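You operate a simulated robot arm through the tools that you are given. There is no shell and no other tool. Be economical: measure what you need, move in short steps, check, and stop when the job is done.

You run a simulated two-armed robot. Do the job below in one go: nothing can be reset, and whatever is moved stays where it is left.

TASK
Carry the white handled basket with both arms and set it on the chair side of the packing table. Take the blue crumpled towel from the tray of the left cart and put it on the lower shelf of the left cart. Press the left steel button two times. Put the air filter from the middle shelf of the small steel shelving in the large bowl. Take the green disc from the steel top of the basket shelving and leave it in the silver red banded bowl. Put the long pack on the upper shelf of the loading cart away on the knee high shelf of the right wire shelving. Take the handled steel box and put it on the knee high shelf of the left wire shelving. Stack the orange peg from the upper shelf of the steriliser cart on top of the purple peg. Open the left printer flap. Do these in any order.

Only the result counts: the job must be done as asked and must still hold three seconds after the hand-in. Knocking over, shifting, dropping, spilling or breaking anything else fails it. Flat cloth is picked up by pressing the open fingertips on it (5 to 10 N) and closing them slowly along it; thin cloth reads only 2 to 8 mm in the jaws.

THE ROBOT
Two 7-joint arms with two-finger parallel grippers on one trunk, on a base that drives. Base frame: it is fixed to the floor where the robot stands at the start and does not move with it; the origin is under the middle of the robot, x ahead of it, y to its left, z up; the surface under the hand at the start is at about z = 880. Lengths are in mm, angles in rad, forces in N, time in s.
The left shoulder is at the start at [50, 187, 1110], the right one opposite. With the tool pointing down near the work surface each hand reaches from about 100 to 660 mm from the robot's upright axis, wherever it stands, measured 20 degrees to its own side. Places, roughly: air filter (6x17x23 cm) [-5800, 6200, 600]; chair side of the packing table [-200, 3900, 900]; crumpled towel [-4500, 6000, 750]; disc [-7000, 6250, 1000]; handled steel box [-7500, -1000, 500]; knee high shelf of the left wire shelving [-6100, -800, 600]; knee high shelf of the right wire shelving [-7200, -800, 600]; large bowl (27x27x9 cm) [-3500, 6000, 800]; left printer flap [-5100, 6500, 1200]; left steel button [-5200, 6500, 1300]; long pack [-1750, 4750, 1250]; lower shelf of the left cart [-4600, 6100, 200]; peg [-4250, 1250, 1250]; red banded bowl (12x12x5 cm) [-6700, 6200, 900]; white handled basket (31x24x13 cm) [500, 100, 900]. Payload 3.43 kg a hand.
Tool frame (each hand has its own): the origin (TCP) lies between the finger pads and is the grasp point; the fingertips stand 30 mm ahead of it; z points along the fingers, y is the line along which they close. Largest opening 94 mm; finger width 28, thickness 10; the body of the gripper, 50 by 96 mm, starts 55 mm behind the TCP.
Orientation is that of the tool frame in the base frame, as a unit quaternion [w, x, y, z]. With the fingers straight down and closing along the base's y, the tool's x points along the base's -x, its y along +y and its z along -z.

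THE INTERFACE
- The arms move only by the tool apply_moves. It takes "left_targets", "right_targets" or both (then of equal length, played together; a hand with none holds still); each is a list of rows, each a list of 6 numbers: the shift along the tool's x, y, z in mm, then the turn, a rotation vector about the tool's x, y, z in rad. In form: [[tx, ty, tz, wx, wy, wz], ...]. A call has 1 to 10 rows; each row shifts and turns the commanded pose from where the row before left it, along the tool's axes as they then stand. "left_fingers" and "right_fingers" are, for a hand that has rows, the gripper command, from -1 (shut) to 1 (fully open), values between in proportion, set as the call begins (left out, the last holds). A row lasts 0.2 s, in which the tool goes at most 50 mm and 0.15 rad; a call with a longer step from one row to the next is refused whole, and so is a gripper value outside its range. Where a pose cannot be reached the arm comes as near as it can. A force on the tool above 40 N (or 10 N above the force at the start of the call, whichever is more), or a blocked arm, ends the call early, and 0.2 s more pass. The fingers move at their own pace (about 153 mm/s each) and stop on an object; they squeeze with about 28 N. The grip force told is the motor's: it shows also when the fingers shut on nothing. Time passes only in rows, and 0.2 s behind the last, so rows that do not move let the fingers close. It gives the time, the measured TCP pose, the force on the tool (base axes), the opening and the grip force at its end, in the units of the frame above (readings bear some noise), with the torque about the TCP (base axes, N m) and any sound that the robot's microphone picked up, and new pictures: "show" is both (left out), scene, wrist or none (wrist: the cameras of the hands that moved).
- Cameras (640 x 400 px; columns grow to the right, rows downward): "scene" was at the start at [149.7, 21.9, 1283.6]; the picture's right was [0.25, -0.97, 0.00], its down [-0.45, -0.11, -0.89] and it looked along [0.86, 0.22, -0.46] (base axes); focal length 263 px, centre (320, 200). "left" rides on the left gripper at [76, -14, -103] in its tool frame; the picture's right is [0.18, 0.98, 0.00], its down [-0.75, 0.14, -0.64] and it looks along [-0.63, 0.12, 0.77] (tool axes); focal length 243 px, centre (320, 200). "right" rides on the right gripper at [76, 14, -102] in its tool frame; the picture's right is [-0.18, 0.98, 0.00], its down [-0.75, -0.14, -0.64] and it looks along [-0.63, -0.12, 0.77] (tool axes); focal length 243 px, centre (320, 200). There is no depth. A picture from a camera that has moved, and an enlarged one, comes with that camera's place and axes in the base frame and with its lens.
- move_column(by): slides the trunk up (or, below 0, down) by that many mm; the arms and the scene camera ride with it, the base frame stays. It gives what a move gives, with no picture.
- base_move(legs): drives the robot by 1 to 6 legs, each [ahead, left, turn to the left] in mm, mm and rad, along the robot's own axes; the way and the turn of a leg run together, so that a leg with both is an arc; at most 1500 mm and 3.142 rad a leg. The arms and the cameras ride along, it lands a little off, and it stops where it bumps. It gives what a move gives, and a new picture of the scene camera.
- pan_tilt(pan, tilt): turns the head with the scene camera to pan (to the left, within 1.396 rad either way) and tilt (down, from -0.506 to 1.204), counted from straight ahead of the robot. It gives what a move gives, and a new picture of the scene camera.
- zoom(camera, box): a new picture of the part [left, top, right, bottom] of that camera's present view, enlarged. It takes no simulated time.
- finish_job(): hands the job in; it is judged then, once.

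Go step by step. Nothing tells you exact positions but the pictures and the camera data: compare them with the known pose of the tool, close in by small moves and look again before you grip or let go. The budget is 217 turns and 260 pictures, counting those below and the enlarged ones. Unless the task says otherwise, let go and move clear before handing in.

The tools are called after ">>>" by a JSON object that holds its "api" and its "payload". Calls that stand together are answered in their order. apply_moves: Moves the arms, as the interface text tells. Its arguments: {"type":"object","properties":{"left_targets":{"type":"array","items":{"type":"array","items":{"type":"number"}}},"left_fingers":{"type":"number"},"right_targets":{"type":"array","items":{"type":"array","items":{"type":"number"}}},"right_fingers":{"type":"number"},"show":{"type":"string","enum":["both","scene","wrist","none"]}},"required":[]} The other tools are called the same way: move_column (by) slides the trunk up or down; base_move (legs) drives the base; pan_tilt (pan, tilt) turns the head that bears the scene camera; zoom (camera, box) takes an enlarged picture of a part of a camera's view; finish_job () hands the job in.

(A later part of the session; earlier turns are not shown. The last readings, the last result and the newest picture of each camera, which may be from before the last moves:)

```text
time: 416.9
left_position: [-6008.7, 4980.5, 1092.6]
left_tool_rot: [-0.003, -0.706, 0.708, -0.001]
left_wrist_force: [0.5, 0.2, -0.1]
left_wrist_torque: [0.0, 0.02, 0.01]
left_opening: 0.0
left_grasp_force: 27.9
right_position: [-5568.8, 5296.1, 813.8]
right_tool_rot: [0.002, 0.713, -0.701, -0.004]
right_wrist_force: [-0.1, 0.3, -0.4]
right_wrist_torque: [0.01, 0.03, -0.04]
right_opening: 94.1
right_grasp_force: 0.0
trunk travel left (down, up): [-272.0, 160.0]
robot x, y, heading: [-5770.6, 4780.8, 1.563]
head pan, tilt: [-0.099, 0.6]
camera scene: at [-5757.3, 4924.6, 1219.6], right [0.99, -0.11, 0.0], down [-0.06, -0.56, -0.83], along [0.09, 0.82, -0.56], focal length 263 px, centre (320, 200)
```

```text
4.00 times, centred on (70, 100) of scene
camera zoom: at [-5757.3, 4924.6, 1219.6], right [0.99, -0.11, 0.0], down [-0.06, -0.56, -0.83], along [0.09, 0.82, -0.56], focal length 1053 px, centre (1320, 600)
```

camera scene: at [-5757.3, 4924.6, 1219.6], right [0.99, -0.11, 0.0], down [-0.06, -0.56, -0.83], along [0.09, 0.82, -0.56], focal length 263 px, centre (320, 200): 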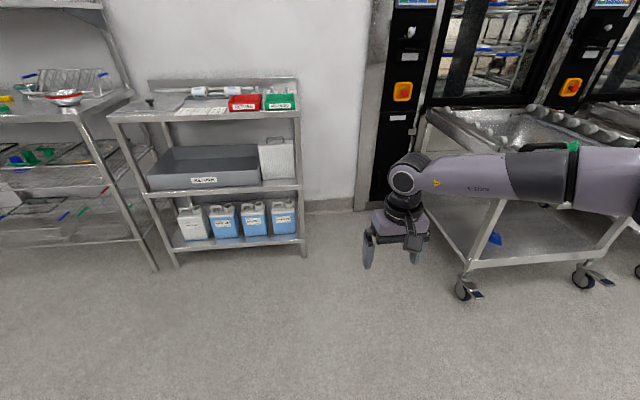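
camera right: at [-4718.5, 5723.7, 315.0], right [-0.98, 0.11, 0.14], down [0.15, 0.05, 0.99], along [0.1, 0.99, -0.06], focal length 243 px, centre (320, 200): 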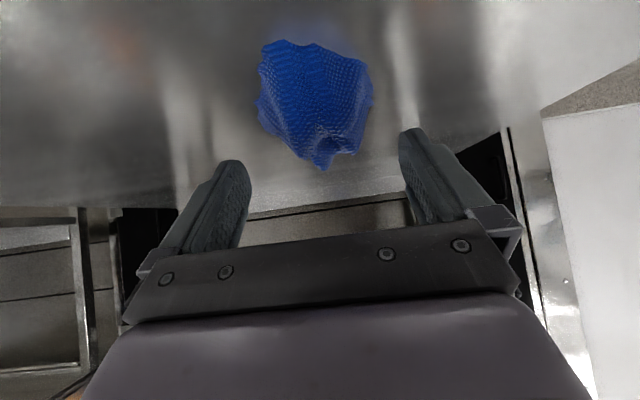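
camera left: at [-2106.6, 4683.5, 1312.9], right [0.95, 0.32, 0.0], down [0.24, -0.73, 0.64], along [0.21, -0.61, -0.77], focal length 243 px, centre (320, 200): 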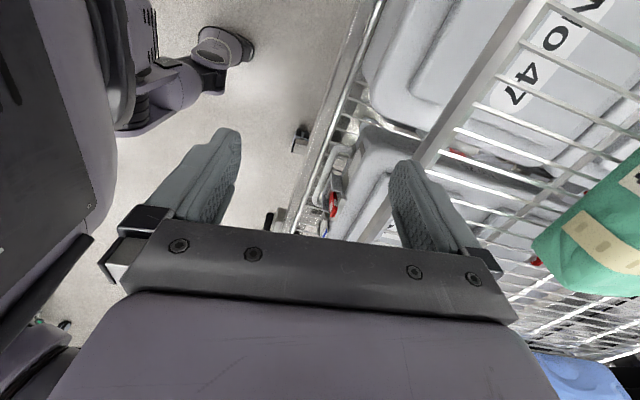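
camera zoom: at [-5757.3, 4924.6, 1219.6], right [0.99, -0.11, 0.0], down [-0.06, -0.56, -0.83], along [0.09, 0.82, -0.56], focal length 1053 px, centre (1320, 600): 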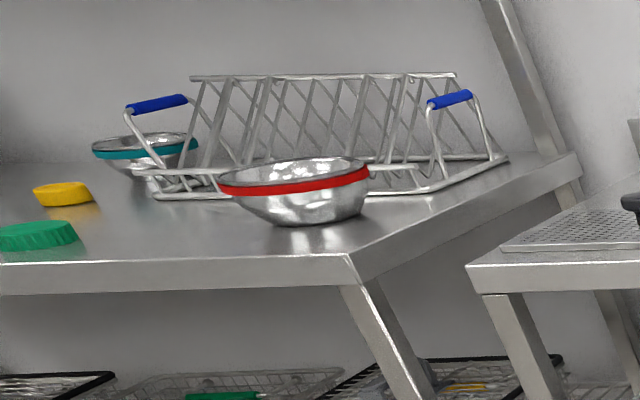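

The filter stands at about x -5842, front face y 6204, top z 706, with a handle loop up to about z 746. I'll take it by the handle with a horizontal hand, fingers closing vertically. First I move over, lower the trunk, and orient the hand.

>>> {"api": "base_move", "payload": {"legs": [[0, 250, 0.006], [420, 0, 0]]}}

>>> {"api": "apply_moves", "payload": {"right_targets": [[0, 0, 0, 0, -0.15, 0], [0, 0, 0, 0, -0.15, 0], [0, 0, 0, 0, -0.15, 0], [0, 0, 0, 0, -0.15, 0], [0, 0, 0, 0, -0.15, 0], [0, 0, 0, 0, -0.15, 0], [0, 0, 0, 0, -0.15, 0], [0, 0, 0, 0, -0.15, 0], [0, 0, 0, 0, -0.15, 0], [0, 0, 0, 0, -0.15, 0]], "right_fingers": -0.1, "show": "none"}}

>>> {"api": "move_column", "payload": {"by": -250}}

>>> {"api": "apply_moves", "payload": {"right_targets": [[-40, 0, 0, 0, -0.07, 0.08], [-40, 0, 0, 0, 0, 0.15], [-40, 0, 0, 0, 0, 0.15], [0, 0, 0, 0, 0, 0.15], [0, 0, 0, 0, 0, 0.15], [0, 0, 0, 0, 0, 0.15], [0, 0, 0, 0, 0, 0.15], [0, 0, 0, 0, 0, 0.15], [0, 0, 0, 0, 0, 0.15], [0, 0, 0, 0, 0, 0.15]]}}

```text
time: 421.8
left_position: [-6253.6, 5384.0, 1092.8]
left_tool_rot: [0.002, 0.71, -0.705, 0.001]
left_wrist_force: [0.2, -0.1, 0.0]
left_wrist_torque: [-0.02, 0.02, 0.0]
left_opening: 0.0
left_grasp_force: 27.8
right_position: [-5816.7, 5706.6, 814.1]
right_tool_rot: [0.002, 0.717, -0.697, -0.004]
right_wrist_force: [-0.9, 1.0, 0.3]
right_wrist_torque: [0.0, 0.01, -0.03]
right_opening: 93.8
right_grasp_force: 0.0
trunk travel left (down, up): [-272.0, 160.0]
robot x, y, heading: [-6014.7, 5190.2, 1.573]
head pan, tilt: [-0.099, 0.6]
camera scene: at [-6002.0, 5332.3, 1219.6], right [1.0, -0.1, 0.0], down [-0.06, -0.56, -0.82], along [0.08, 0.82, -0.57], focal length 263 px, centre (320, 200)
```

scene: 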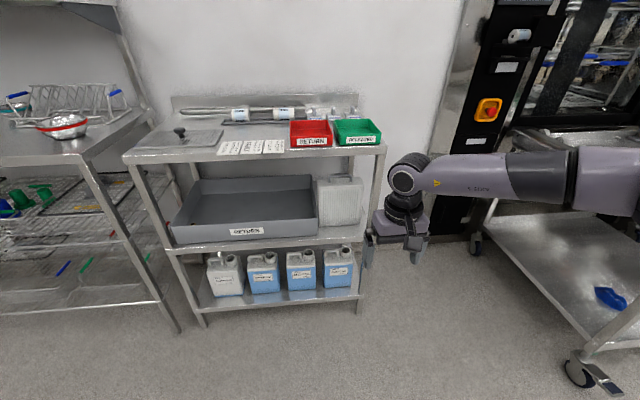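

```text
time: 424.0
left_position: [-6254.6, 5386.7, 1093.2]
left_tool_rot: [0.002, 0.709, -0.705, 0.001]
left_wrist_force: [-0.7, 0.3, -0.6]
left_wrist_torque: [0.0, -0.01, 0.01]
left_opening: 0.0
left_grasp_force: 27.8
right_position: [-5817.0, 5706.4, 815.7]
right_tool_rot: [-0.316, 0.636, -0.621, -0.331]
right_wrist_force: [-0.6, 0.3, -0.7]
right_wrist_torque: [-0.02, 0.03, -0.01]
right_opening: 42.2
right_grasp_force: 0.0
right hand out of reach, approached as far as the arm can: row 7, 8, 9, 10
trunk travel left (down, up): [-272.0, 160.0]
robot x, y, heading: [-6015.8, 5182.4, 1.57]
head pan, tilt: [-0.099, 0.6]
```

```text
time: 426.6
left_position: [-6254.8, 5384.7, 842.7]
left_tool_rot: [0.002, 0.71, -0.704, 0.001]
left_wrist_force: [-0.9, -0.3, 0.3]
left_wrist_torque: [0.02, -0.04, 0.03]
left_opening: 0.0
left_grasp_force: 28.1
right_position: [-5816.9, 5705.0, 563.7]
right_tool_rot: [-0.317, 0.635, -0.622, -0.331]
right_wrist_force: [-0.4, -0.1, 0.1]
right_wrist_torque: [0.0, 0.01, 0.01]
right_opening: 42.4
right_grasp_force: 0.0
trunk travel left (down, up): [-22.0, 410.0]
robot x, y, heading: [-6014.4, 5186.7, 1.576]
head pan, tilt: [-0.099, 0.6]
```

```text
time: 428.8
left_position: [-6253.9, 5385.0, 842.7]
left_tool_rot: [0.003, 0.709, -0.705, 0.001]
left_wrist_force: [0.4, 0.2, -0.2]
left_wrist_torque: [0.03, -0.02, -0.02]
left_opening: 0.0
left_grasp_force: 27.8
right_position: [-5804.6, 5769.2, 663.1]
right_tool_rot: [0.025, -0.069, 0.869, 0.489]
right_wrist_force: [-0.4, 0.0, -0.4]
right_wrist_torque: [-0.01, -0.01, -0.04]
right_opening: 42.3
right_grasp_force: 0.0
trunk travel left (down, up): [-22.0, 410.0]
robot x, y, heading: [-6013.6, 5187.3, 1.572]
head pan, tilt: [-0.099, 0.6]
camera scene: at [-6002.0, 5332.0, 969.7], right [1.0, -0.1, 0.0], down [-0.06, -0.56, -0.83], along [0.08, 0.82, -0.56], focal length 263 px, centre (320, 200)
camera right: at [-5879.5, 5681.4, 722.1], right [0.04, 0.52, 0.85], down [0.78, -0.55, 0.3], along [0.62, 0.65, -0.43], focal length 243 px, centre (320, 200)
```

scene: 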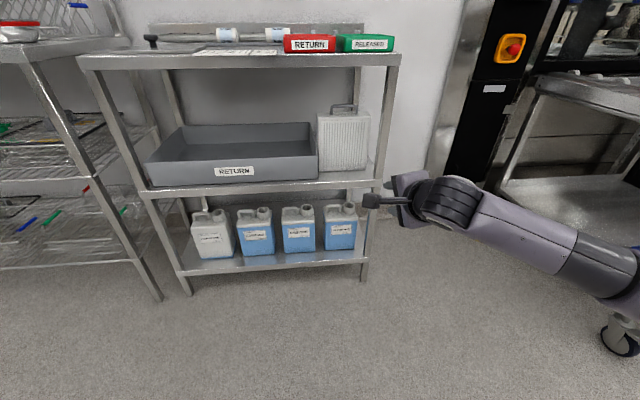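
right: 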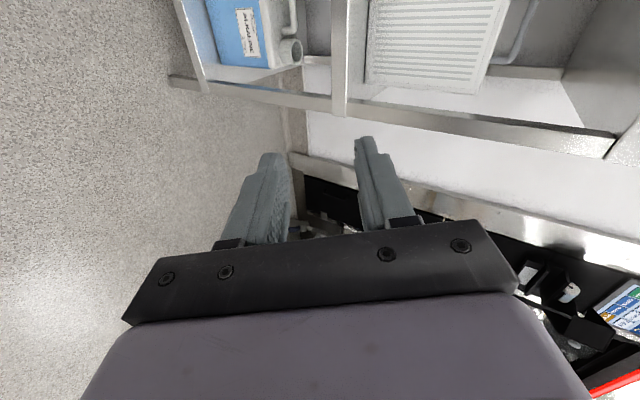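

The roll works. I'll level the hand, raise it to the handle height and drive closer.

>>> {"api": "apply_moves", "payload": {"right_targets": [[0, 0, 0, -0.14, 0, 0], [0, 0, 0, -0.14, 0, 0], [0, 0, 0, -0.14, 0, 0], [0, 0, 0, -0.13, 0, 0], [15, 40, 0, 0, 0, 0], [18, 38, 0, 0, 0, 0], [0, 0, 40, 0, 0, 0]], "show": "none"}}

>>> {"api": "base_move", "payload": {"legs": [[265, 0, 0]]}}

>>> {"api": "zoom", "payload": {"camera": "right", "box": [0, 0, 640, 400]}}

```text
time: 430.4
left_position: [-6255.0, 5384.4, 843.0]
left_tool_rot: [0.002, 0.71, -0.705, 0.001]
left_wrist_force: [-0.3, -0.1, -0.4]
left_wrist_torque: [0.05, 0.01, 0.02]
left_opening: 0.0
left_grasp_force: 28.0
right_position: [-5879.9, 5821.6, 730.6]
right_tool_rot: [0.012, -0.093, 0.831, 0.549]
right_wrist_force: [-0.1, 0.4, -0.4]
right_wrist_torque: [0.0, -0.02, 0.03]
right_opening: 42.2
right_grasp_force: 0.1
right hand out of reach, approached as far as the arm can: row 1, 2, 3, 4
trunk travel left (down, up): [-22.0, 410.0]
robot x, y, heading: [-6014.6, 5186.4, 1.572]
head pan, tilt: [-0.099, 0.6]
```

```text
time: 432.3
left_position: [-6251.5, 5649.5, 842.2]
left_tool_rot: [-0.002, -0.706, 0.709, -0.001]
left_wrist_force: [-0.5, 0.5, -0.3]
left_wrist_torque: [0.02, -0.02, 0.0]
left_opening: 0.0
left_grasp_force: 28.0
right_position: [-5873.6, 6081.5, 731.6]
right_tool_rot: [0.013, -0.09, 0.831, 0.549]
right_wrist_force: [0.3, 0.5, 0.2]
right_wrist_torque: [0.0, 0.05, 0.01]
right_opening: 42.3
right_grasp_force: 0.0
trunk travel left (down, up): [-22.0, 410.0]
robot x, y, heading: [-6013.2, 5451.6, 1.562]
head pan, tilt: [-0.099, 0.6]
camera scene: at [-5999.5, 5593.1, 969.6], right [0.99, -0.11, 0.0], down [-0.06, -0.56, -0.83], along [0.09, 0.82, -0.56], focal length 263 px, centre (320, 200)
```

scene: 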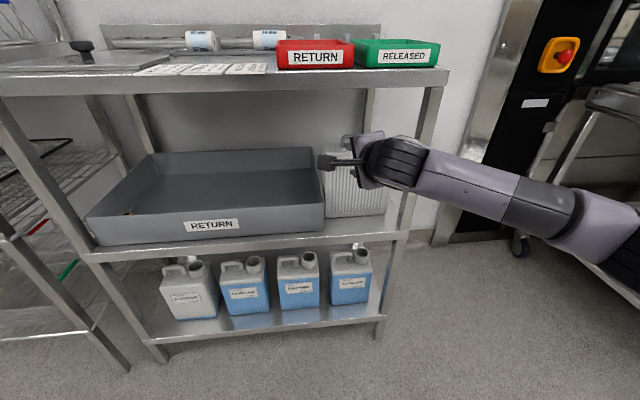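

```text
1.00 times, centred on (320, 200) of right (not enlarged: the box is as wide or as high as the picture)
camera zoom: at [-5942.4, 5981.2, 776.1], right [0.02, 0.4, 0.92], down [0.81, -0.54, 0.22], along [0.58, 0.74, -0.34], focal length 243 px, centre (320, 200)
```

zoom: 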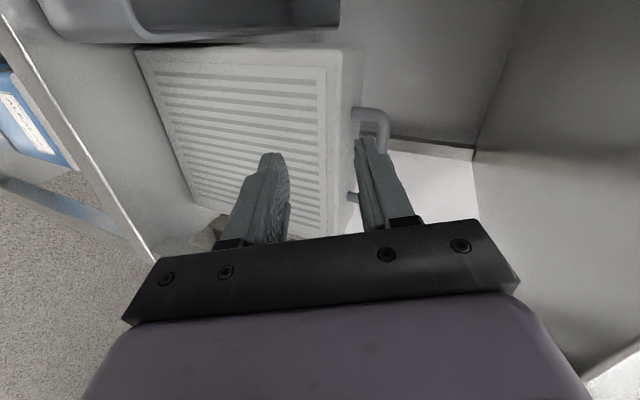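

The handle bar is visible at z about 740, and the hand still points 23° down. I'll extend a bit, level it further and look again.

>>> {"api": "apply_moves", "payload": {"right_targets": [[-28, 15, 20, 0, 0, 0], [-14, 12, 30, 0, 0, 0], [0, 0, 0, -0.13, 0, 0.0], [0, 0, 0, -0.13, 0, 0], [0, 0, 0, -0.13, 0, 0]], "show": "wrist"}}

```text
time: 433.5
left_position: [-6250.9, 5649.2, 842.8]
left_tool_rot: [-0.002, -0.706, 0.709, -0.001]
left_wrist_force: [0.5, -0.2, 0.3]
left_wrist_torque: [0.02, 0.02, 0.03]
left_opening: 0.4
left_grasp_force: 28.5
right_position: [-5828.2, 6141.4, 748.4]
right_tool_rot: [0.006, -0.094, 0.778, 0.621]
right_wrist_force: [0.1, -0.6, 0.0]
right_wrist_torque: [0.0, 0.01, 0.01]
right_opening: 42.6
right_grasp_force: 0.1
right hand out of reach, approached as far as the arm can: row 4, 5
trunk travel left (down, up): [-22.0, 410.0]
robot x, y, heading: [-6010.8, 5447.4, 1.565]
head pan, tilt: [-0.099, 0.6]
camera right: at [-5894.8, 6033.9, 776.7], right [0.03, 0.23, 0.97], down [0.83, -0.55, 0.1], along [0.56, 0.8, -0.21], focal length 243 px, centre (320, 200)
```

right: 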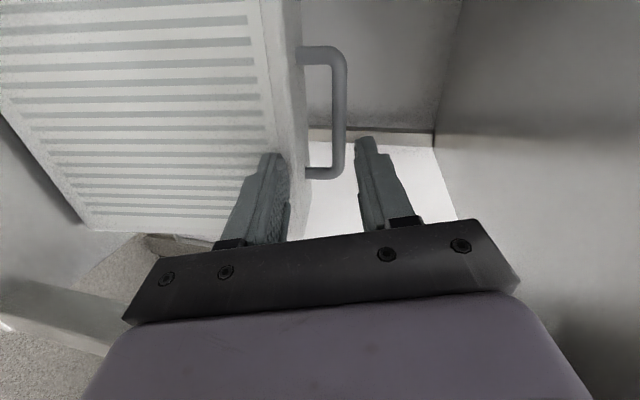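

The gap under the bar is only about 20 mm, so I'll align first: hand slightly higher, stopping 40 mm short, then check.

>>> {"api": "apply_moves", "payload": {"right_targets": [[4, 27, 0, 0, 0, 0], [0, 0, 17, 0, 0, 0], [0, 0, 0, 0, 0, 0]], "show": "wrist"}}

```text
time: 434.3
left_position: [-6249.9, 5649.0, 843.3]
left_tool_rot: [-0.003, -0.706, 0.708, -0.001]
left_wrist_force: [0.1, 0.2, -1.0]
left_wrist_torque: [-0.01, -0.01, -0.01]
left_opening: 0.0
left_grasp_force: 27.9
right_position: [-5838.2, 6165.2, 769.2]
right_tool_rot: [0.005, -0.093, 0.779, 0.62]
right_wrist_force: [0.0, -0.4, -0.8]
right_wrist_torque: [-0.04, 0.02, -0.01]
right_opening: 43.2
right_grasp_force: 0.4
trunk travel left (down, up): [-22.0, 410.0]
robot x, y, heading: [-6010.9, 5445.5, 1.559]
head pan, tilt: [-0.099, 0.6]
camera right: at [-5905.3, 6056.7, 798.1], right [0.03, 0.23, 0.97], down [0.83, -0.55, 0.11], along [0.56, 0.8, -0.21], focal length 243 px, centre (320, 200)
```

right: 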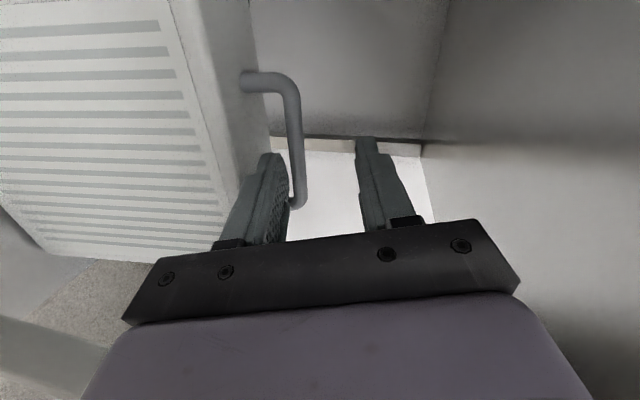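

The bar is about 16–19 mm below the hand axis. I'll shift down 9 mm along the closing direction and advance 20 mm, then look.

>>> {"api": "apply_moves", "payload": {"right_targets": [[0, -9, 0, 0, 0, 0], [0, 0, 20, 0, 0, 0], [0, 0, 0, 0, 0, 0]], "show": "wrist"}}

```text
time: 435.1
left_position: [-6251.7, 5648.9, 843.4]
left_tool_rot: [-0.002, -0.706, 0.708, 0.0]
left_wrist_force: [0.6, -0.3, 0.6]
left_wrist_torque: [0.0, -0.02, -0.02]
left_opening: 0.0
left_grasp_force: 27.7
right_position: [-5839.1, 6182.1, 757.9]
right_tool_rot: [0.006, -0.094, 0.778, 0.621]
right_wrist_force: [1.6, -0.1, 1.6]
right_wrist_torque: [0.04, 0.0, -0.02]
right_opening: 41.3
right_grasp_force: 0.1
trunk travel left (down, up): [-22.0, 410.0]
robot x, y, heading: [-6013.8, 5446.1, 1.557]
head pan, tilt: [-0.099, 0.6]
camera right: at [-5906.3, 6074.0, 786.8], right [0.03, 0.23, 0.97], down [0.83, -0.55, 0.1], along [0.56, 0.8, -0.21], focal length 243 px, centre (320, 200)
```

right: 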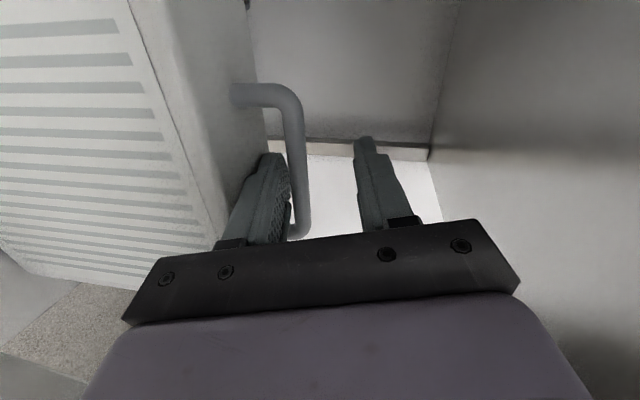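

The bar is between the fingers, near the lower one. I'll shift 4 mm more and advance 15 mm, watching the force.

>>> {"api": "apply_moves", "payload": {"right_targets": [[0, -4, 0, 0, 0, 0], [0, 0, 8, 0, 0, 0], [0, 0, 7, 0, 0, 0], [0, 0, 0, 0, 0, 0]], "show": "wrist"}}

```text
time: 436.1
left_position: [-6250.7, 5648.1, 844.3]
left_tool_rot: [-0.001, -0.706, 0.709, 0.0]
left_wrist_force: [-0.8, 0.1, -0.3]
left_wrist_torque: [0.0, 0.0, -0.02]
left_opening: 0.1
left_grasp_force: 27.8
right_position: [-5841.0, 6195.9, 754.3]
right_tool_rot: [0.007, -0.093, 0.776, 0.624]
right_wrist_force: [3.0, -1.9, 18.7]
right_wrist_torque: [-0.19, 0.03, 0.04]
right_opening: 32.3
right_grasp_force: 0.1
trunk travel left (down, up): [-22.0, 410.0]
robot x, y, heading: [-6013.3, 5447.1, 1.559]
head pan, tilt: [-0.099, 0.6]
camera right: at [-5907.6, 6087.0, 782.3], right [0.03, 0.23, 0.97], down [0.83, -0.55, 0.1], along [0.56, 0.81, -0.21], focal length 243 px, centre (320, 200)
```

right: 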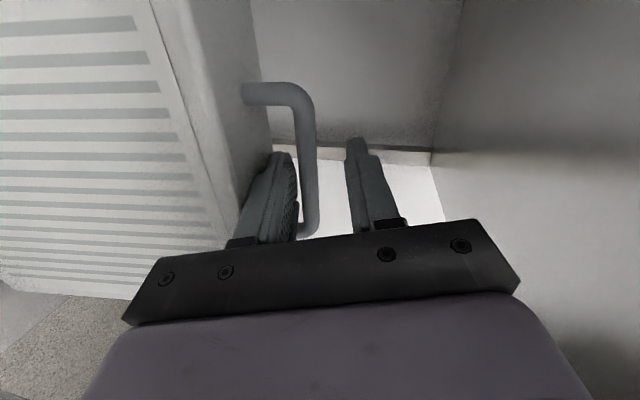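

The lower finger is resting on the filter's top, inside the loop. I'll ease up 6 mm, go 10 mm deeper, and close.

>>> {"api": "apply_moves", "payload": {"right_targets": [[0, 6, 0, 0, 0, 0], [0, 1, 6, 0, 0, 0], [0, 1, 5, 0, 0, 0], [0, 0, 0, 0, 0, 0]], "show": "none"}}

>>> {"api": "apply_moves", "payload": {"right_targets": [[0, 0, 0, 0, 0, 0], [0, 0, 0, 0, 0, 0], [0, 0, 0, 0, 0, 0]], "right_fingers": -1, "show": "wrist"}}

```text
time: 437.1
left_position: [-6251.3, 5649.4, 842.8]
left_tool_rot: [-0.002, -0.706, 0.708, 0.0]
left_wrist_force: [0.5, -0.4, -0.6]
left_wrist_torque: [-0.01, 0.0, -0.04]
left_opening: 0.0
left_grasp_force: 27.5
right_position: [-5844.7, 6208.0, 756.5]
right_tool_rot: [0.006, -0.094, 0.778, 0.621]
right_wrist_force: [4.4, -0.2, 13.7]
right_wrist_torque: [-0.12, 0.05, 0.04]
right_opening: 35.5
right_grasp_force: 0.0
trunk travel left (down, up): [-22.0, 410.0]
robot x, y, heading: [-6014.5, 5447.8, 1.562]
head pan, tilt: [-0.099, 0.6]
```

```text
time: 437.9
left_position: [-6251.0, 5649.0, 842.1]
left_tool_rot: [-0.003, -0.706, 0.708, -0.002]
left_wrist_force: [0.0, 0.1, -0.1]
left_wrist_torque: [-0.02, -0.01, 0.03]
left_opening: 0.0
left_grasp_force: 27.9
right_position: [-5844.0, 6208.3, 754.2]
right_tool_rot: [0.005, -0.094, 0.778, 0.621]
right_wrist_force: [-0.9, -0.6, 0.5]
right_wrist_torque: [-0.05, 0.53, 0.02]
right_opening: 14.8
right_grasp_force: 28.8
trunk travel left (down, up): [-22.0, 410.0]
robot x, y, heading: [-6010.2, 5442.0, 1.56]
head pan, tilt: [-0.099, 0.6]
camera right: at [-5911.2, 6100.1, 783.0], right [0.03, 0.23, 0.97], down [0.83, -0.55, 0.11], along [0.56, 0.8, -0.21], focal length 243 px, centre (320, 200)
```

right: 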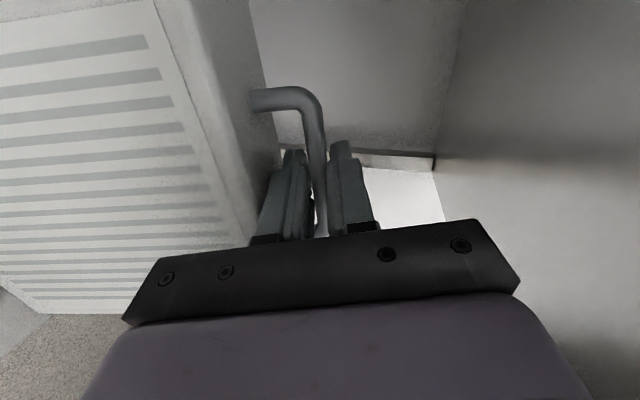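

The bar is gripped (15 mm). I'll lift about 20 mm and check before withdrawing.

>>> {"api": "apply_moves", "payload": {"right_targets": [[-1, 9, -2, 0, 0, 0], [-1.5, 12, -3, 0, 0, 0], [0, 0, 0, 0, 0, 0]], "show": "scene"}}

```text
time: 438.7
left_position: [-6251.0, 5650.3, 843.6]
left_tool_rot: [-0.002, -0.706, 0.708, -0.002]
left_wrist_force: [-0.3, 0.5, -0.7]
left_wrist_torque: [0.02, 0.01, -0.02]
left_opening: 0.1
left_grasp_force: 27.6
right_position: [-5843.2, 6209.1, 775.5]
right_tool_rot: [0.006, -0.093, 0.779, 0.62]
right_wrist_force: [0.5, 0.1, -4.1]
right_wrist_torque: [-0.04, 0.03, 0.01]
right_opening: 12.9
right_grasp_force: 28.2
trunk travel left (down, up): [-22.0, 410.0]
robot x, y, heading: [-6011.6, 5447.6, 1.564]
head pan, tilt: [-0.099, 0.6]
camera scene: at [-5999.5, 5593.5, 969.6], right [0.99, -0.11, 0.0], down [-0.06, -0.56, -0.82], along [0.09, 0.82, -0.57], focal length 263 px, centre (320, 200)
```

scene: 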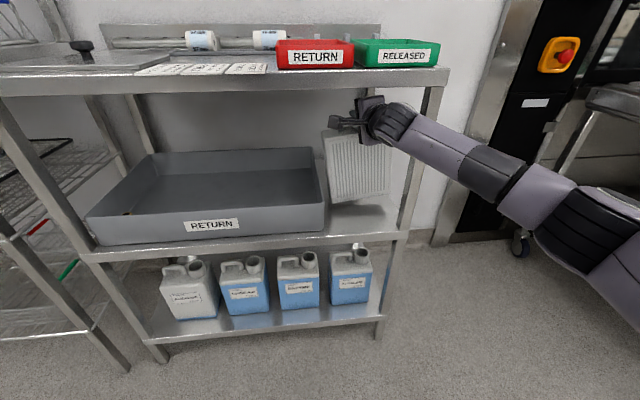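

The filter hangs from the hand. I'll back straight out well clear of the carts, then strafe right to look for the large bowl.

>>> {"api": "base_move", "payload": {"legs": [[-850, 0, 0.005], [0, -1500, 0], [0, -700, 0]]}}

>>> {"api": "pan_tilt", "payload": {"pan": -0.1, "tilt": 0.35}}

```text
time: 462.1
left_position: [-4051.2, 4790.0, 842.7]
left_tool_rot: [-0.002, -0.695, 0.719, -0.002]
left_wrist_force: [-0.1, 0.4, -0.5]
left_wrist_torque: [0.01, -0.03, 0.03]
left_opening: 0.1
left_grasp_force: 28.1
right_position: [-3627.1, 5336.2, 775.7]
right_tool_rot: [0.016, -0.081, 0.78, 0.62]
right_wrist_force: [-0.2, -0.2, -3.6]
right_wrist_torque: [-0.06, 0.04, -0.01]
right_opening: 9.5
right_grasp_force: 28.5
trunk travel left (down, up): [-22.0, 410.0]
robot x, y, heading: [-3818.1, 4586.1, 1.535]
head pan, tilt: [-0.099, 0.6]
camera scene: at [-3801.9, 4727.1, 969.6], right [0.99, -0.14, 0.0], down [-0.08, -0.56, -0.82], along [0.11, 0.82, -0.57], focal length 263 px, centre (320, 200)
```

scene: 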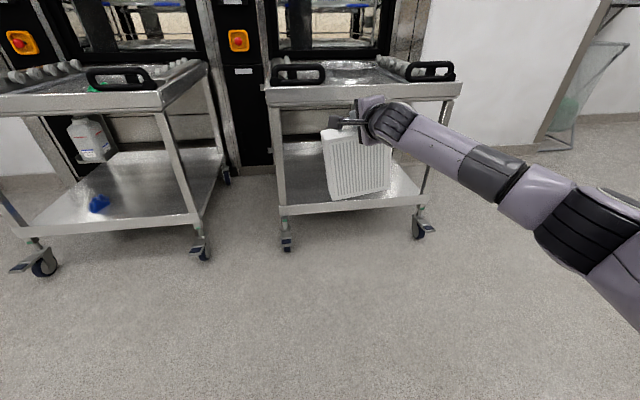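

```text
time: 462.9
left_position: [-4052.0, 4790.5, 842.8]
left_tool_rot: [-0.003, -0.695, 0.719, -0.002]
left_wrist_force: [-0.7, 0.0, -0.2]
left_wrist_torque: [0.05, 0.01, -0.01]
left_opening: 0.1
left_grasp_force: 27.7
right_position: [-3627.4, 5336.1, 775.3]
right_tool_rot: [0.016, -0.081, 0.78, 0.62]
right_wrist_force: [-0.1, -1.6, -3.2]
right_wrist_torque: [-0.06, 0.06, -0.01]
right_opening: 9.5
right_grasp_force: 28.4
trunk travel left (down, up): [-22.0, 410.0]
robot x, y, heading: [-3821.1, 4582.7, 1.531]
head pan, tilt: [-0.099, 0.351]
camera scene: at [-3801.2, 4731.8, 992.3], right [0.99, -0.14, 0.0], down [-0.05, -0.34, -0.94], along [0.13, 0.93, -0.34], focal length 263 px, centre (320, 200)
```

scene: 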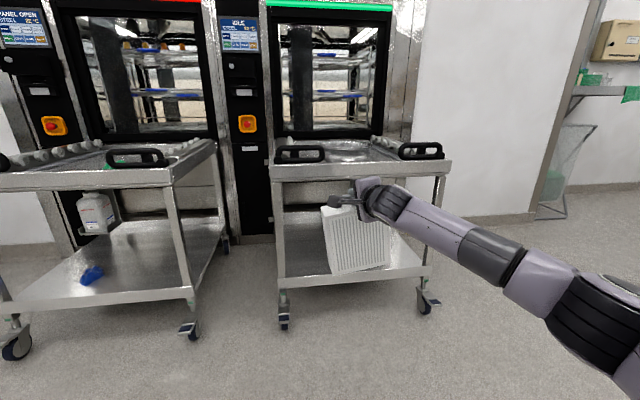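

The bowl should be on the right cart's tray. I'll raise the trunk so the filter clears the tray and look down at it.

>>> {"api": "move_column", "payload": {"by": 340}}

>>> {"api": "pan_tilt", "payload": {"pan": 0, "tilt": 0.5}}

>>> {"api": "zoom", "payload": {"camera": "scene", "box": [220, 80, 480, 260]}}

```text
time: 466.2
left_position: [-4051.6, 4791.3, 1183.6]
left_tool_rot: [-0.003, -0.695, 0.719, -0.001]
left_wrist_force: [-0.4, 0.0, -0.4]
left_wrist_torque: [-0.02, 0.0, 0.01]
left_opening: 0.0
left_grasp_force: 28.0
right_position: [-3626.6, 5336.9, 1116.0]
right_tool_rot: [0.016, -0.081, 0.78, 0.62]
right_wrist_force: [-0.2, 0.1, -3.1]
right_wrist_torque: [-0.02, 0.03, 0.01]
right_opening: 9.5
right_grasp_force: 28.1
trunk travel left (down, up): [-362.0, 70.0]
robot x, y, heading: [-3820.2, 4578.8, 1.531]
head pan, tilt: [-0.099, 0.351]
```

```text
time: 466.9
left_position: [-4051.7, 4790.8, 1184.4]
left_tool_rot: [-0.002, -0.694, 0.72, -0.001]
left_wrist_force: [0.3, 0.4, 0.4]
left_wrist_torque: [-0.03, 0.03, -0.04]
left_opening: 0.0
left_grasp_force: 28.2
right_position: [-3627.9, 5337.6, 1116.3]
right_tool_rot: [0.016, -0.082, 0.78, 0.62]
right_wrist_force: [-0.2, 0.2, -2.0]
right_wrist_torque: [-0.03, 0.04, 0.01]
right_opening: 9.3
right_grasp_force: 27.9
trunk travel left (down, up): [-362.0, 70.0]
robot x, y, heading: [-3820.3, 4582.7, 1.533]
head pan, tilt: [0.0, 0.499]
camera scene: at [-3810.4, 4730.6, 1318.7], right [1.0, -0.04, 0.0], down [-0.02, -0.48, -0.88], along [0.04, 0.88, -0.48], focal length 263 px, centre (320, 200)
```

scene: 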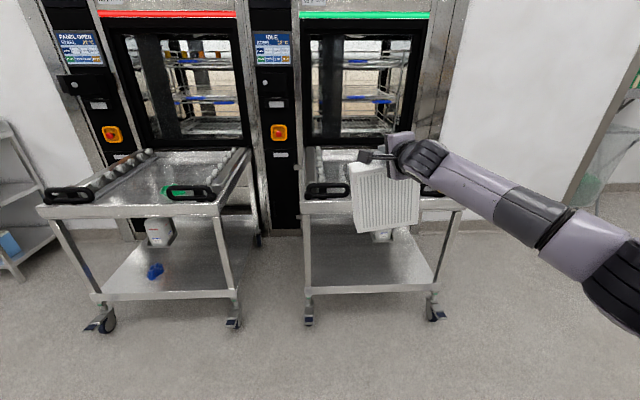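

```text
2.22 times, centred on (350, 170) of scene
camera zoom: at [-3810.4, 4730.6, 1318.7], right [1.0, -0.04, 0.0], down [-0.02, -0.48, -0.88], along [0.04, 0.88, -0.48], focal length 585 px, centre (253, 267)
```

zoom: 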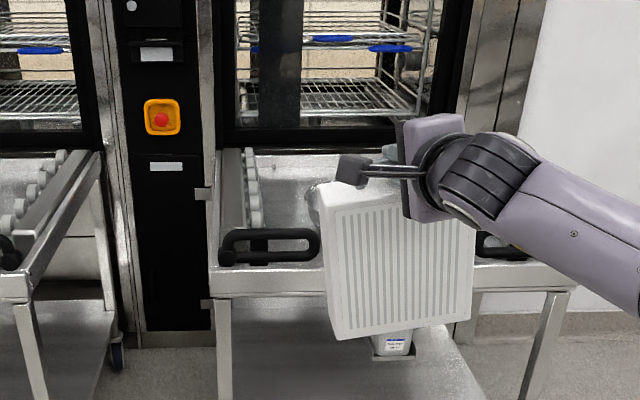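

The filter hides the bowl. I'll strafe right 350 mm to see the tray from beside it.

>>> {"api": "base_move", "payload": {"legs": [[0, -350, 0.035]]}}

>>> {"api": "zoom", "payload": {"camera": "scene", "box": [150, 80, 410, 260]}}

```text
time: 470.6
left_position: [-3701.7, 4774.9, 1182.9]
left_tool_rot: [-0.003, -0.705, 0.709, -0.001]
left_wrist_force: [-0.2, -1.3, 0.3]
left_wrist_torque: [0.01, -0.04, -0.01]
left_opening: 0.1
left_grasp_force: 27.6
right_position: [-3293.1, 5333.7, 1115.5]
right_tool_rot: [0.007, -0.094, 0.779, 0.62]
right_wrist_force: [-0.5, -0.7, -2.2]
right_wrist_torque: [-0.06, 0.02, 0.0]
right_opening: 9.7
right_grasp_force: 27.9
trunk travel left (down, up): [-362.0, 70.0]
robot x, y, heading: [-3464.5, 4570.5, 1.561]
head pan, tilt: [0.0, 0.499]
camera scene: at [-3458.0, 4722.0, 1318.7], right [1.0, -0.01, 0.0], down [0.0, -0.48, -0.88], along [0.01, 0.88, -0.48], focal length 263 px, centre (320, 200)
```

scene: 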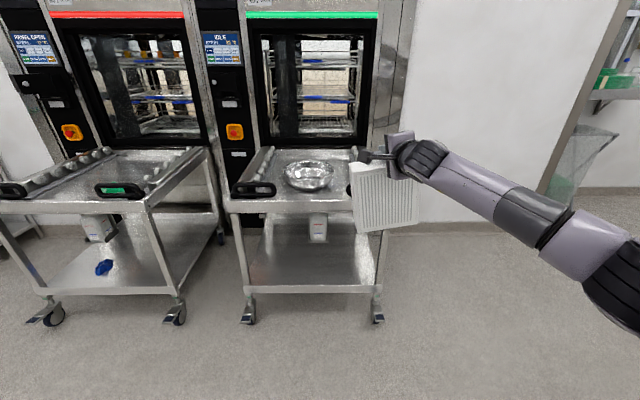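

```text
2.22 times, centred on (280, 170) of scene
camera zoom: at [-3458.0, 4722.0, 1318.7], right [1.0, -0.01, 0.0], down [0.0, -0.48, -0.88], along [0.01, 0.88, -0.48], focal length 585 px, centre (409, 267)
```

zoom: 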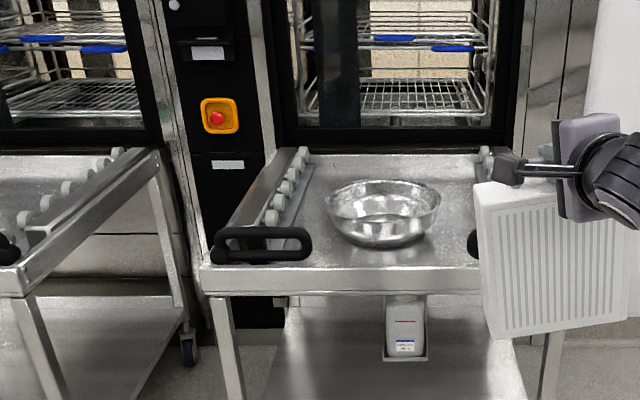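

The bowl centre is at about [-3503, 5950], rim z about 812; the filter bottom hangs at about 870, so it clears the rim. I'll move left 210 and forward to bring the filter over the bowl.

>>> {"api": "base_move", "payload": {"legs": [[0, 210, 0.008], [400, 0, 0]]}}

>>> {"api": "base_move", "payload": {"legs": [[205, 0, 0]]}}

```text
time: 475.2
left_position: [-3917.8, 5171.8, 1183.6]
left_tool_rot: [0.002, 0.71, -0.704, 0.001]
left_wrist_force: [-0.3, 0.2, 0.3]
left_wrist_torque: [0.01, -0.01, -0.02]
left_opening: 0.2
left_grasp_force: 27.6
right_position: [-3518.9, 5736.0, 1115.7]
right_tool_rot: [0.003, -0.098, 0.778, 0.621]
right_wrist_force: [0.0, 0.1, -4.1]
right_wrist_torque: [-0.06, 0.01, 0.01]
right_opening: 9.6
right_grasp_force: 28.2
trunk travel left (down, up): [-362.0, 70.0]
robot x, y, heading: [-3676.7, 4973.1, 1.572]
head pan, tilt: [0.0, 0.499]
camera scene: at [-3674.6, 5122.7, 1318.6], right [1.0, 0.0, 0.0], down [0.0, -0.48, -0.88], along [0.0, 0.88, -0.48], focal length 263 px, centre (320, 200)
```

scene: 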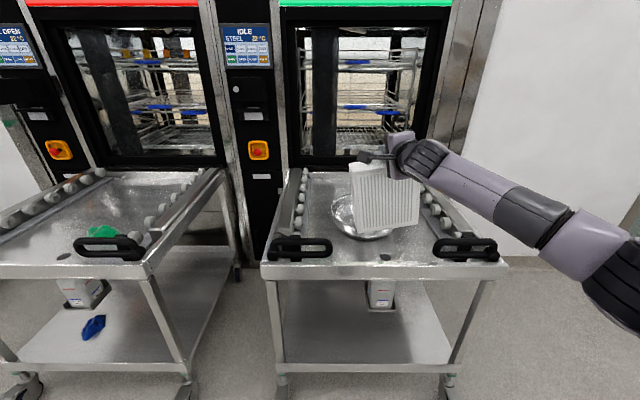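

```text
time: 476.8
left_position: [-3917.7, 5378.2, 1182.5]
left_tool_rot: [0.002, 0.709, -0.705, 0.001]
left_wrist_force: [0.5, -0.2, -0.7]
left_wrist_torque: [0.0, -0.02, 0.02]
left_opening: 0.1
left_grasp_force: 27.9
right_position: [-3516.6, 5941.7, 1115.4]
right_tool_rot: [0.003, -0.098, 0.779, 0.62]
right_wrist_force: [-0.6, 0.1, -4.1]
right_wrist_torque: [-0.03, 0.08, 0.03]
right_opening: 9.3
right_grasp_force: 28.7
trunk travel left (down, up): [-362.0, 70.0]
robot x, y, heading: [-3678.0, 5177.3, 1.574]
head pan, tilt: [0.0, 0.499]
camera scene: at [-3674.8, 5328.2, 1318.5], right [1.0, 0.0, 0.0], down [0.0, -0.48, -0.88], along [0.0, 0.88, -0.48], focal length 263 px, centre (320, 200)
```

scene: 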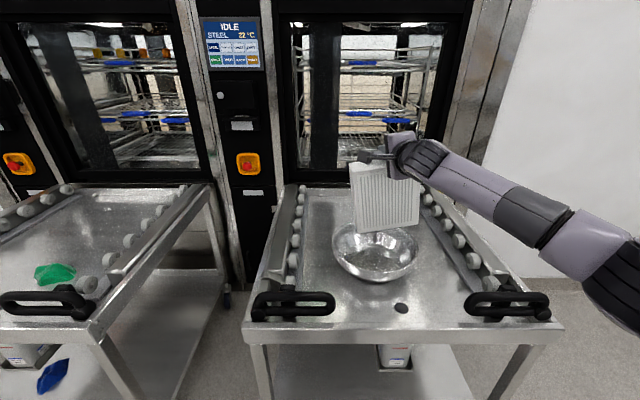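

The filter is over the bowl. I'll shift 20 mm left and lower it into the bowl.

>>> {"api": "apply_moves", "payload": {"right_targets": [[20, 0, 0, 0, 0, 0], [3.5, -26, 6, 0, 0, 0], [3.5, -26, 6, 0, 0, 0], [3.5, -26, 6, 0, 0, 0]], "show": "scene"}}

```text
time: 477.8
left_position: [-3919.1, 5380.3, 1182.1]
left_tool_rot: [0.003, 0.71, -0.705, 0.002]
left_wrist_force: [0.9, 0.6, -0.6]
left_wrist_torque: [-0.1, 0.02, -0.04]
left_opening: 0.2
left_grasp_force: 27.7
right_position: [-3534.3, 5940.4, 1039.3]
right_tool_rot: [0.001, -0.095, 0.781, 0.617]
right_wrist_force: [1.5, -1.0, -5.1]
right_wrist_torque: [-0.08, 0.01, 0.12]
right_opening: 9.9
right_grasp_force: 27.9
right hand out of reach, approached as far as the arm can: row 4
trunk travel left (down, up): [-362.0, 70.0]
robot x, y, heading: [-3678.0, 5174.2, 1.571]
head pan, tilt: [0.0, 0.499]
camera scene: at [-3674.1, 5329.5, 1317.9], right [1.0, 0.0, 0.0], down [0.0, -0.48, -0.88], along [0.0, 0.88, -0.48], focal length 263 px, centre (320, 200)
```

scene: 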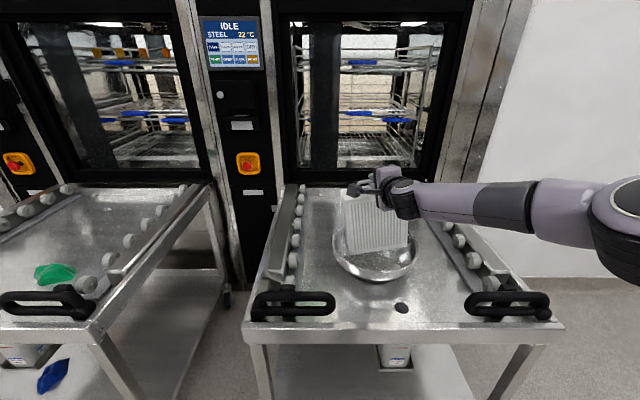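

Inside the rim now. The arm is near its limit, so I'll lower the rest with the trunk in steps, watching the force.

>>> {"api": "move_column", "payload": {"by": -30}}

>>> {"api": "move_column", "payload": {"by": -15}}

>>> {"api": "pan_tilt", "payload": {"pan": -0.1, "tilt": 0.65}}

```text
time: 478.6
left_position: [-3919.2, 5376.8, 1153.5]
left_tool_rot: [0.001, 0.71, -0.704, 0.001]
left_wrist_force: [0.6, -0.4, 0.9]
left_wrist_torque: [0.0, -0.02, -0.01]
left_opening: 0.0
left_grasp_force: 28.6
right_position: [-3535.0, 5938.1, 1011.5]
right_tool_rot: [0.003, -0.098, 0.779, 0.619]
right_wrist_force: [-0.1, -0.2, -3.5]
right_wrist_torque: [-0.06, 0.03, -0.01]
right_opening: 9.1
right_grasp_force: 28.4
trunk travel left (down, up): [-332.0, 100.0]
robot x, y, heading: [-3675.5, 5178.8, 1.574]
head pan, tilt: [0.0, 0.499]
```

```text
time: 479.2
left_position: [-3919.1, 5377.1, 1137.2]
left_tool_rot: [0.003, 0.71, -0.705, 0.001]
left_wrist_force: [0.6, 0.1, -0.2]
left_wrist_torque: [-0.01, -0.01, 0.01]
left_opening: 0.0
left_grasp_force: 28.3
right_position: [-3536.1, 5938.6, 997.2]
right_tool_rot: [0.004, -0.097, 0.779, 0.619]
right_wrist_force: [1.8, 0.5, -3.6]
right_wrist_torque: [0.04, -0.23, -0.01]
right_opening: 9.4
right_grasp_force: 27.6
trunk travel left (down, up): [-317.0, 115.0]
robot x, y, heading: [-3674.7, 5175.7, 1.57]
head pan, tilt: [0.0, 0.499]
```

```text
time: 479.9
left_position: [-3919.3, 5378.2, 1138.5]
left_tool_rot: [0.003, 0.71, -0.704, 0.002]
left_wrist_force: [-0.1, 1.0, 0.6]
left_wrist_torque: [-0.01, 0.02, -0.01]
left_opening: 0.0
left_grasp_force: 28.1
right_position: [-3535.1, 5937.9, 996.8]
right_tool_rot: [0.003, -0.097, 0.779, 0.619]
right_wrist_force: [1.5, -0.3, -3.7]
right_wrist_torque: [-0.03, -0.23, 0.03]
right_opening: 9.6
right_grasp_force: 27.1
trunk travel left (down, up): [-317.0, 115.0]
robot x, y, heading: [-3678.6, 5176.8, 1.571]
head pan, tilt: [-0.099, 0.649]
camera scene: at [-3666.1, 5322.8, 1260.4], right [1.0, -0.1, 0.0], down [-0.06, -0.6, -0.8], along [0.08, 0.79, -0.6], focal length 263 px, centre (320, 200)
```

scene: 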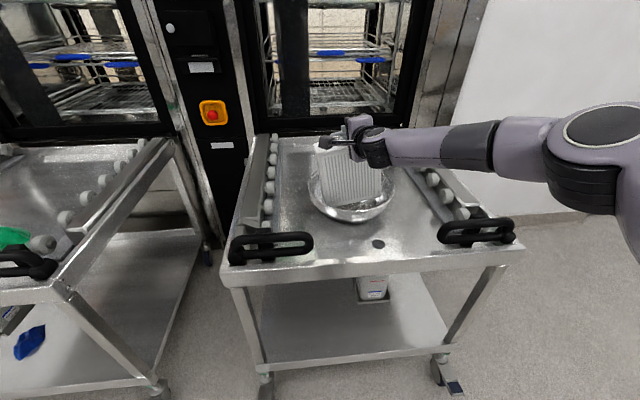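

Just starting to touch. I'll lower further.

>>> {"api": "move_column", "payload": {"by": -15}}

>>> {"api": "move_column", "payload": {"by": -12}}

>>> {"api": "zoom", "payload": {"camera": "scene", "box": [270, 90, 450, 240]}}

```text
time: 480.6
left_position: [-3918.0, 5378.8, 1122.5]
left_tool_rot: [0.003, 0.709, -0.705, 0.001]
left_wrist_force: [0.1, 0.3, -0.7]
left_wrist_torque: [0.0, 0.0, 0.01]
left_opening: 0.2
left_grasp_force: 27.6
right_position: [-3535.3, 5939.4, 980.2]
right_tool_rot: [0.003, -0.097, 0.78, 0.619]
right_wrist_force: [2.8, 0.8, -2.6]
right_wrist_torque: [0.06, -0.48, -0.04]
right_opening: 9.7
right_grasp_force: 28.1
trunk travel left (down, up): [-302.0, 130.0]
robot x, y, heading: [-3679.5, 5182.9, 1.574]
head pan, tilt: [-0.099, 0.649]
```

```text
time: 481.1
left_position: [-3918.5, 5378.4, 1110.9]
left_tool_rot: [0.003, 0.71, -0.704, 0.002]
left_wrist_force: [0.7, -0.7, -0.2]
left_wrist_torque: [0.02, 0.02, -0.03]
left_opening: 0.0
left_grasp_force: 27.8
right_position: [-3533.8, 5939.2, 968.7]
right_tool_rot: [0.003, -0.097, 0.78, 0.619]
right_wrist_force: [3.0, 0.9, -3.8]
right_wrist_torque: [0.07, -0.59, -0.06]
right_opening: 9.4
right_grasp_force: 28.3
trunk travel left (down, up): [-290.0, 142.0]
robot x, y, heading: [-3678.0, 5177.6, 1.577]
head pan, tilt: [-0.099, 0.649]
```

```text
2.67 times, centred on (360, 165) of scene
camera zoom: at [-3666.0, 5322.8, 1233.2], right [1.0, -0.1, 0.0], down [-0.06, -0.6, -0.8], along [0.08, 0.79, -0.6], focal length 702 px, centre (213, 293)
```

zoom: 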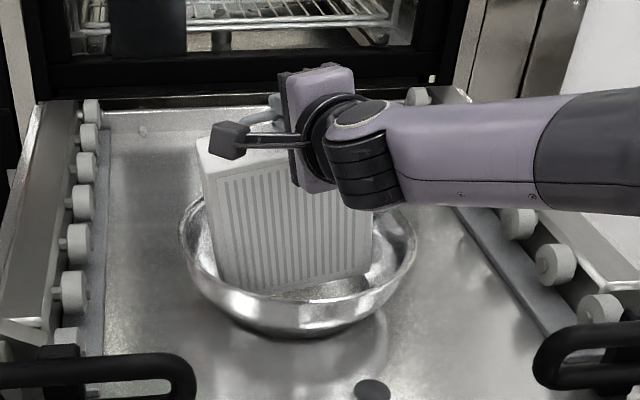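

The left bottom corner rides on the bowl's wall. I'll shift 12 mm to the right and lower further.

>>> {"api": "apply_moves", "payload": {"right_targets": [[-12, 0, 0, 0, 0, 0], [0, 0, 0, 0, 0, 0]], "show": "none"}}

>>> {"api": "move_column", "payload": {"by": -14}}

>>> {"api": "move_column", "payload": {"by": -10}}

>>> {"api": "zoom", "payload": {"camera": "scene", "box": [270, 80, 450, 230]}}

```text
time: 481.8
left_position: [-3918.5, 5377.4, 1111.4]
left_tool_rot: [0.002, 0.71, -0.705, 0.0]
left_wrist_force: [-0.4, 1.0, 0.5]
left_wrist_torque: [0.02, -0.02, 0.02]
left_opening: 0.0
left_grasp_force: 28.0
right_position: [-3524.8, 5941.2, 972.1]
right_tool_rot: [0.002, -0.097, 0.78, 0.618]
right_wrist_force: [-0.5, 0.3, -3.3]
right_wrist_torque: [-0.09, 0.02, -0.01]
right_opening: 9.5
right_grasp_force: 27.9
trunk travel left (down, up): [-290.0, 142.0]
robot x, y, heading: [-3677.7, 5181.1, 1.573]
head pan, tilt: [-0.099, 0.649]
```

```text
time: 482.4
left_position: [-3918.6, 5377.6, 1097.8]
left_tool_rot: [0.002, 0.709, -0.705, 0.001]
left_wrist_force: [-0.5, 1.0, 0.5]
left_wrist_torque: [0.03, 0.02, 0.0]
left_opening: 0.0
left_grasp_force: 28.5
right_position: [-3523.5, 5941.9, 958.3]
right_tool_rot: [0.003, -0.097, 0.78, 0.619]
right_wrist_force: [0.4, 0.2, -2.4]
right_wrist_torque: [-0.01, 0.11, 0.0]
right_opening: 9.0
right_grasp_force: 28.1
trunk travel left (down, up): [-276.0, 156.0]
robot x, y, heading: [-3677.5, 5179.6, 1.576]
head pan, tilt: [-0.099, 0.649]
```

```text
time: 482.9
left_position: [-3918.3, 5375.5, 1088.7]
left_tool_rot: [0.002, 0.71, -0.705, 0.0]
left_wrist_force: [-0.2, 0.6, -0.2]
left_wrist_torque: [-0.01, -0.02, 0.03]
left_opening: 0.1
left_grasp_force: 28.5
right_position: [-3521.9, 5939.5, 958.0]
right_tool_rot: [0.006, -0.094, 0.776, 0.623]
right_wrist_force: [5.1, 0.6, 23.1]
right_wrist_torque: [0.34, 0.62, -0.12]
right_opening: 9.5
right_grasp_force: 28.0
trunk travel left (down, up): [-266.0, 166.0]
robot x, y, heading: [-3675.8, 5178.4, 1.569]
head pan, tilt: [-0.099, 0.649]
```

```text
2.67 times, centred on (360, 155) of scene
camera zoom: at [-3666.2, 5319.9, 1210.1], right [1.0, -0.1, 0.0], down [-0.06, -0.6, -0.8], along [0.08, 0.79, -0.6], focal length 702 px, centre (213, 320)
```

zoom: 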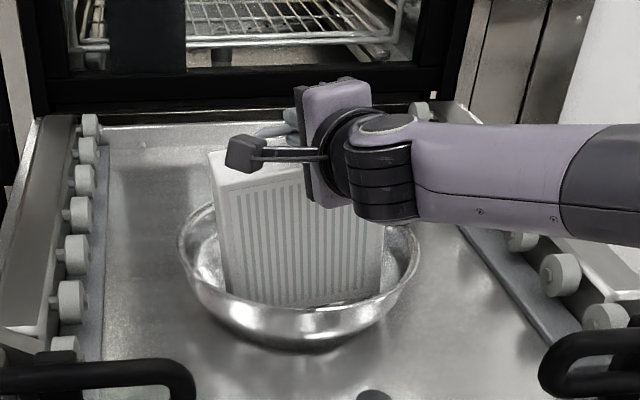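

The filter now stands level on the bowl's bottom (23 N). I'll ease the load, open the fingers slightly, and slide them out of the handle loop.

>>> {"api": "move_column", "payload": {"by": 7}}

>>> {"api": "apply_moves", "payload": {"right_targets": [[0, 0, 0, 0, 0, 0], [0, 0, 0, 0, 0, 0]], "right_fingers": -0.45, "show": "wrist"}}

```text
time: 483.5
left_position: [-3918.9, 5376.5, 1095.5]
left_tool_rot: [0.001, 0.71, -0.704, 0.0]
left_wrist_force: [0.3, -0.6, -0.2]
left_wrist_torque: [-0.03, 0.01, 0.01]
left_opening: 0.0
left_grasp_force: 28.3
right_position: [-3523.7, 5940.6, 958.2]
right_tool_rot: [0.004, -0.098, 0.778, 0.62]
right_wrist_force: [4.3, 0.9, 14.9]
right_wrist_torque: [0.14, 0.14, -0.06]
right_opening: 9.3
right_grasp_force: 27.8
trunk travel left (down, up): [-273.0, 159.0]
robot x, y, heading: [-3679.2, 5177.1, 1.572]
head pan, tilt: [-0.099, 0.649]
```

```text
time: 484.1
left_position: [-3918.6, 5377.7, 1093.9]
left_tool_rot: [0.002, 0.709, -0.705, 0.0]
left_wrist_force: [-0.4, -0.2, -0.1]
left_wrist_torque: [-0.02, -0.02, -0.04]
left_opening: 0.0
left_grasp_force: 28.3
right_position: [-3523.4, 5939.0, 954.9]
right_tool_rot: [0.003, -0.098, 0.78, 0.618]
right_wrist_force: [2.2, 0.3, 4.3]
right_wrist_torque: [0.14, 0.0, -0.1]
right_opening: 23.3
right_grasp_force: 0.0
trunk travel left (down, up): [-273.0, 159.0]
robot x, y, heading: [-3673.0, 5179.0, 1.569]
head pan, tilt: [-0.099, 0.649]
camera right: at [-3589.4, 5831.5, 984.0], right [0.03, 0.24, 0.97], down [0.84, -0.54, 0.11], along [0.55, 0.81, -0.22], focal length 243 px, centre (320, 200)
```

right: 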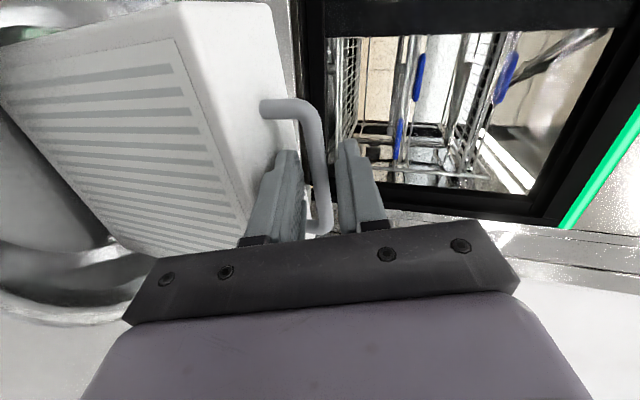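

The fingers are free of the bar. I'll ease up 3 mm and draw straight back.

>>> {"api": "apply_moves", "payload": {"right_targets": [[0, 3, 0, 0, 0, 0], [0, 0, -15, 0, 0, 0], [0, 0, -20, 0, 0, 0], [0, 0, -30, 0, 0, 0], [0, 0, -40, 0, 0, 0]], "show": "scene"}}

```text
time: 485.3
left_position: [-3916.8, 5377.2, 1094.1]
left_tool_rot: [0.002, 0.71, -0.704, 0.001]
left_wrist_force: [1.1, -0.1, -1.2]
left_wrist_torque: [0.02, -0.02, 0.03]
left_opening: 0.2
left_grasp_force: 27.7
right_position: [-3476.6, 5861.3, 987.8]
right_tool_rot: [0.004, -0.098, 0.781, 0.617]
right_wrist_force: [0.1, 0.2, -0.7]
right_wrist_torque: [-0.01, -0.01, -0.02]
right_opening: 26.0
right_grasp_force: 0.1
right hand out of reach, approached as far as the arm can: row 3, 4, 5
trunk travel left (down, up): [-273.0, 159.0]
robot x, y, heading: [-3676.9, 5181.1, 1.576]
head pan, tilt: [-0.099, 0.649]
camera scene: at [-3666.4, 5322.5, 1216.4], right [1.0, -0.1, 0.0], down [-0.06, -0.6, -0.8], along [0.08, 0.79, -0.6], focal length 263 px, centre (320, 200)
```

scene: 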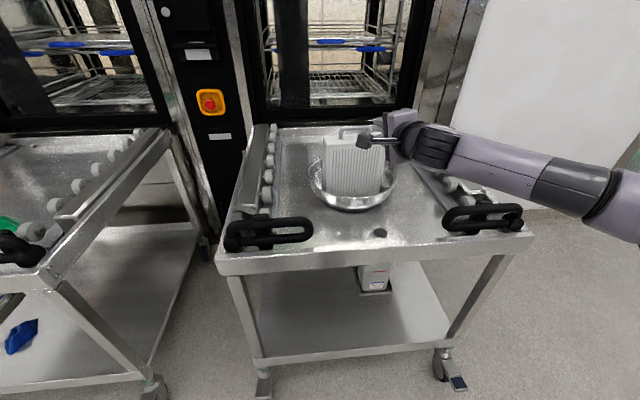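

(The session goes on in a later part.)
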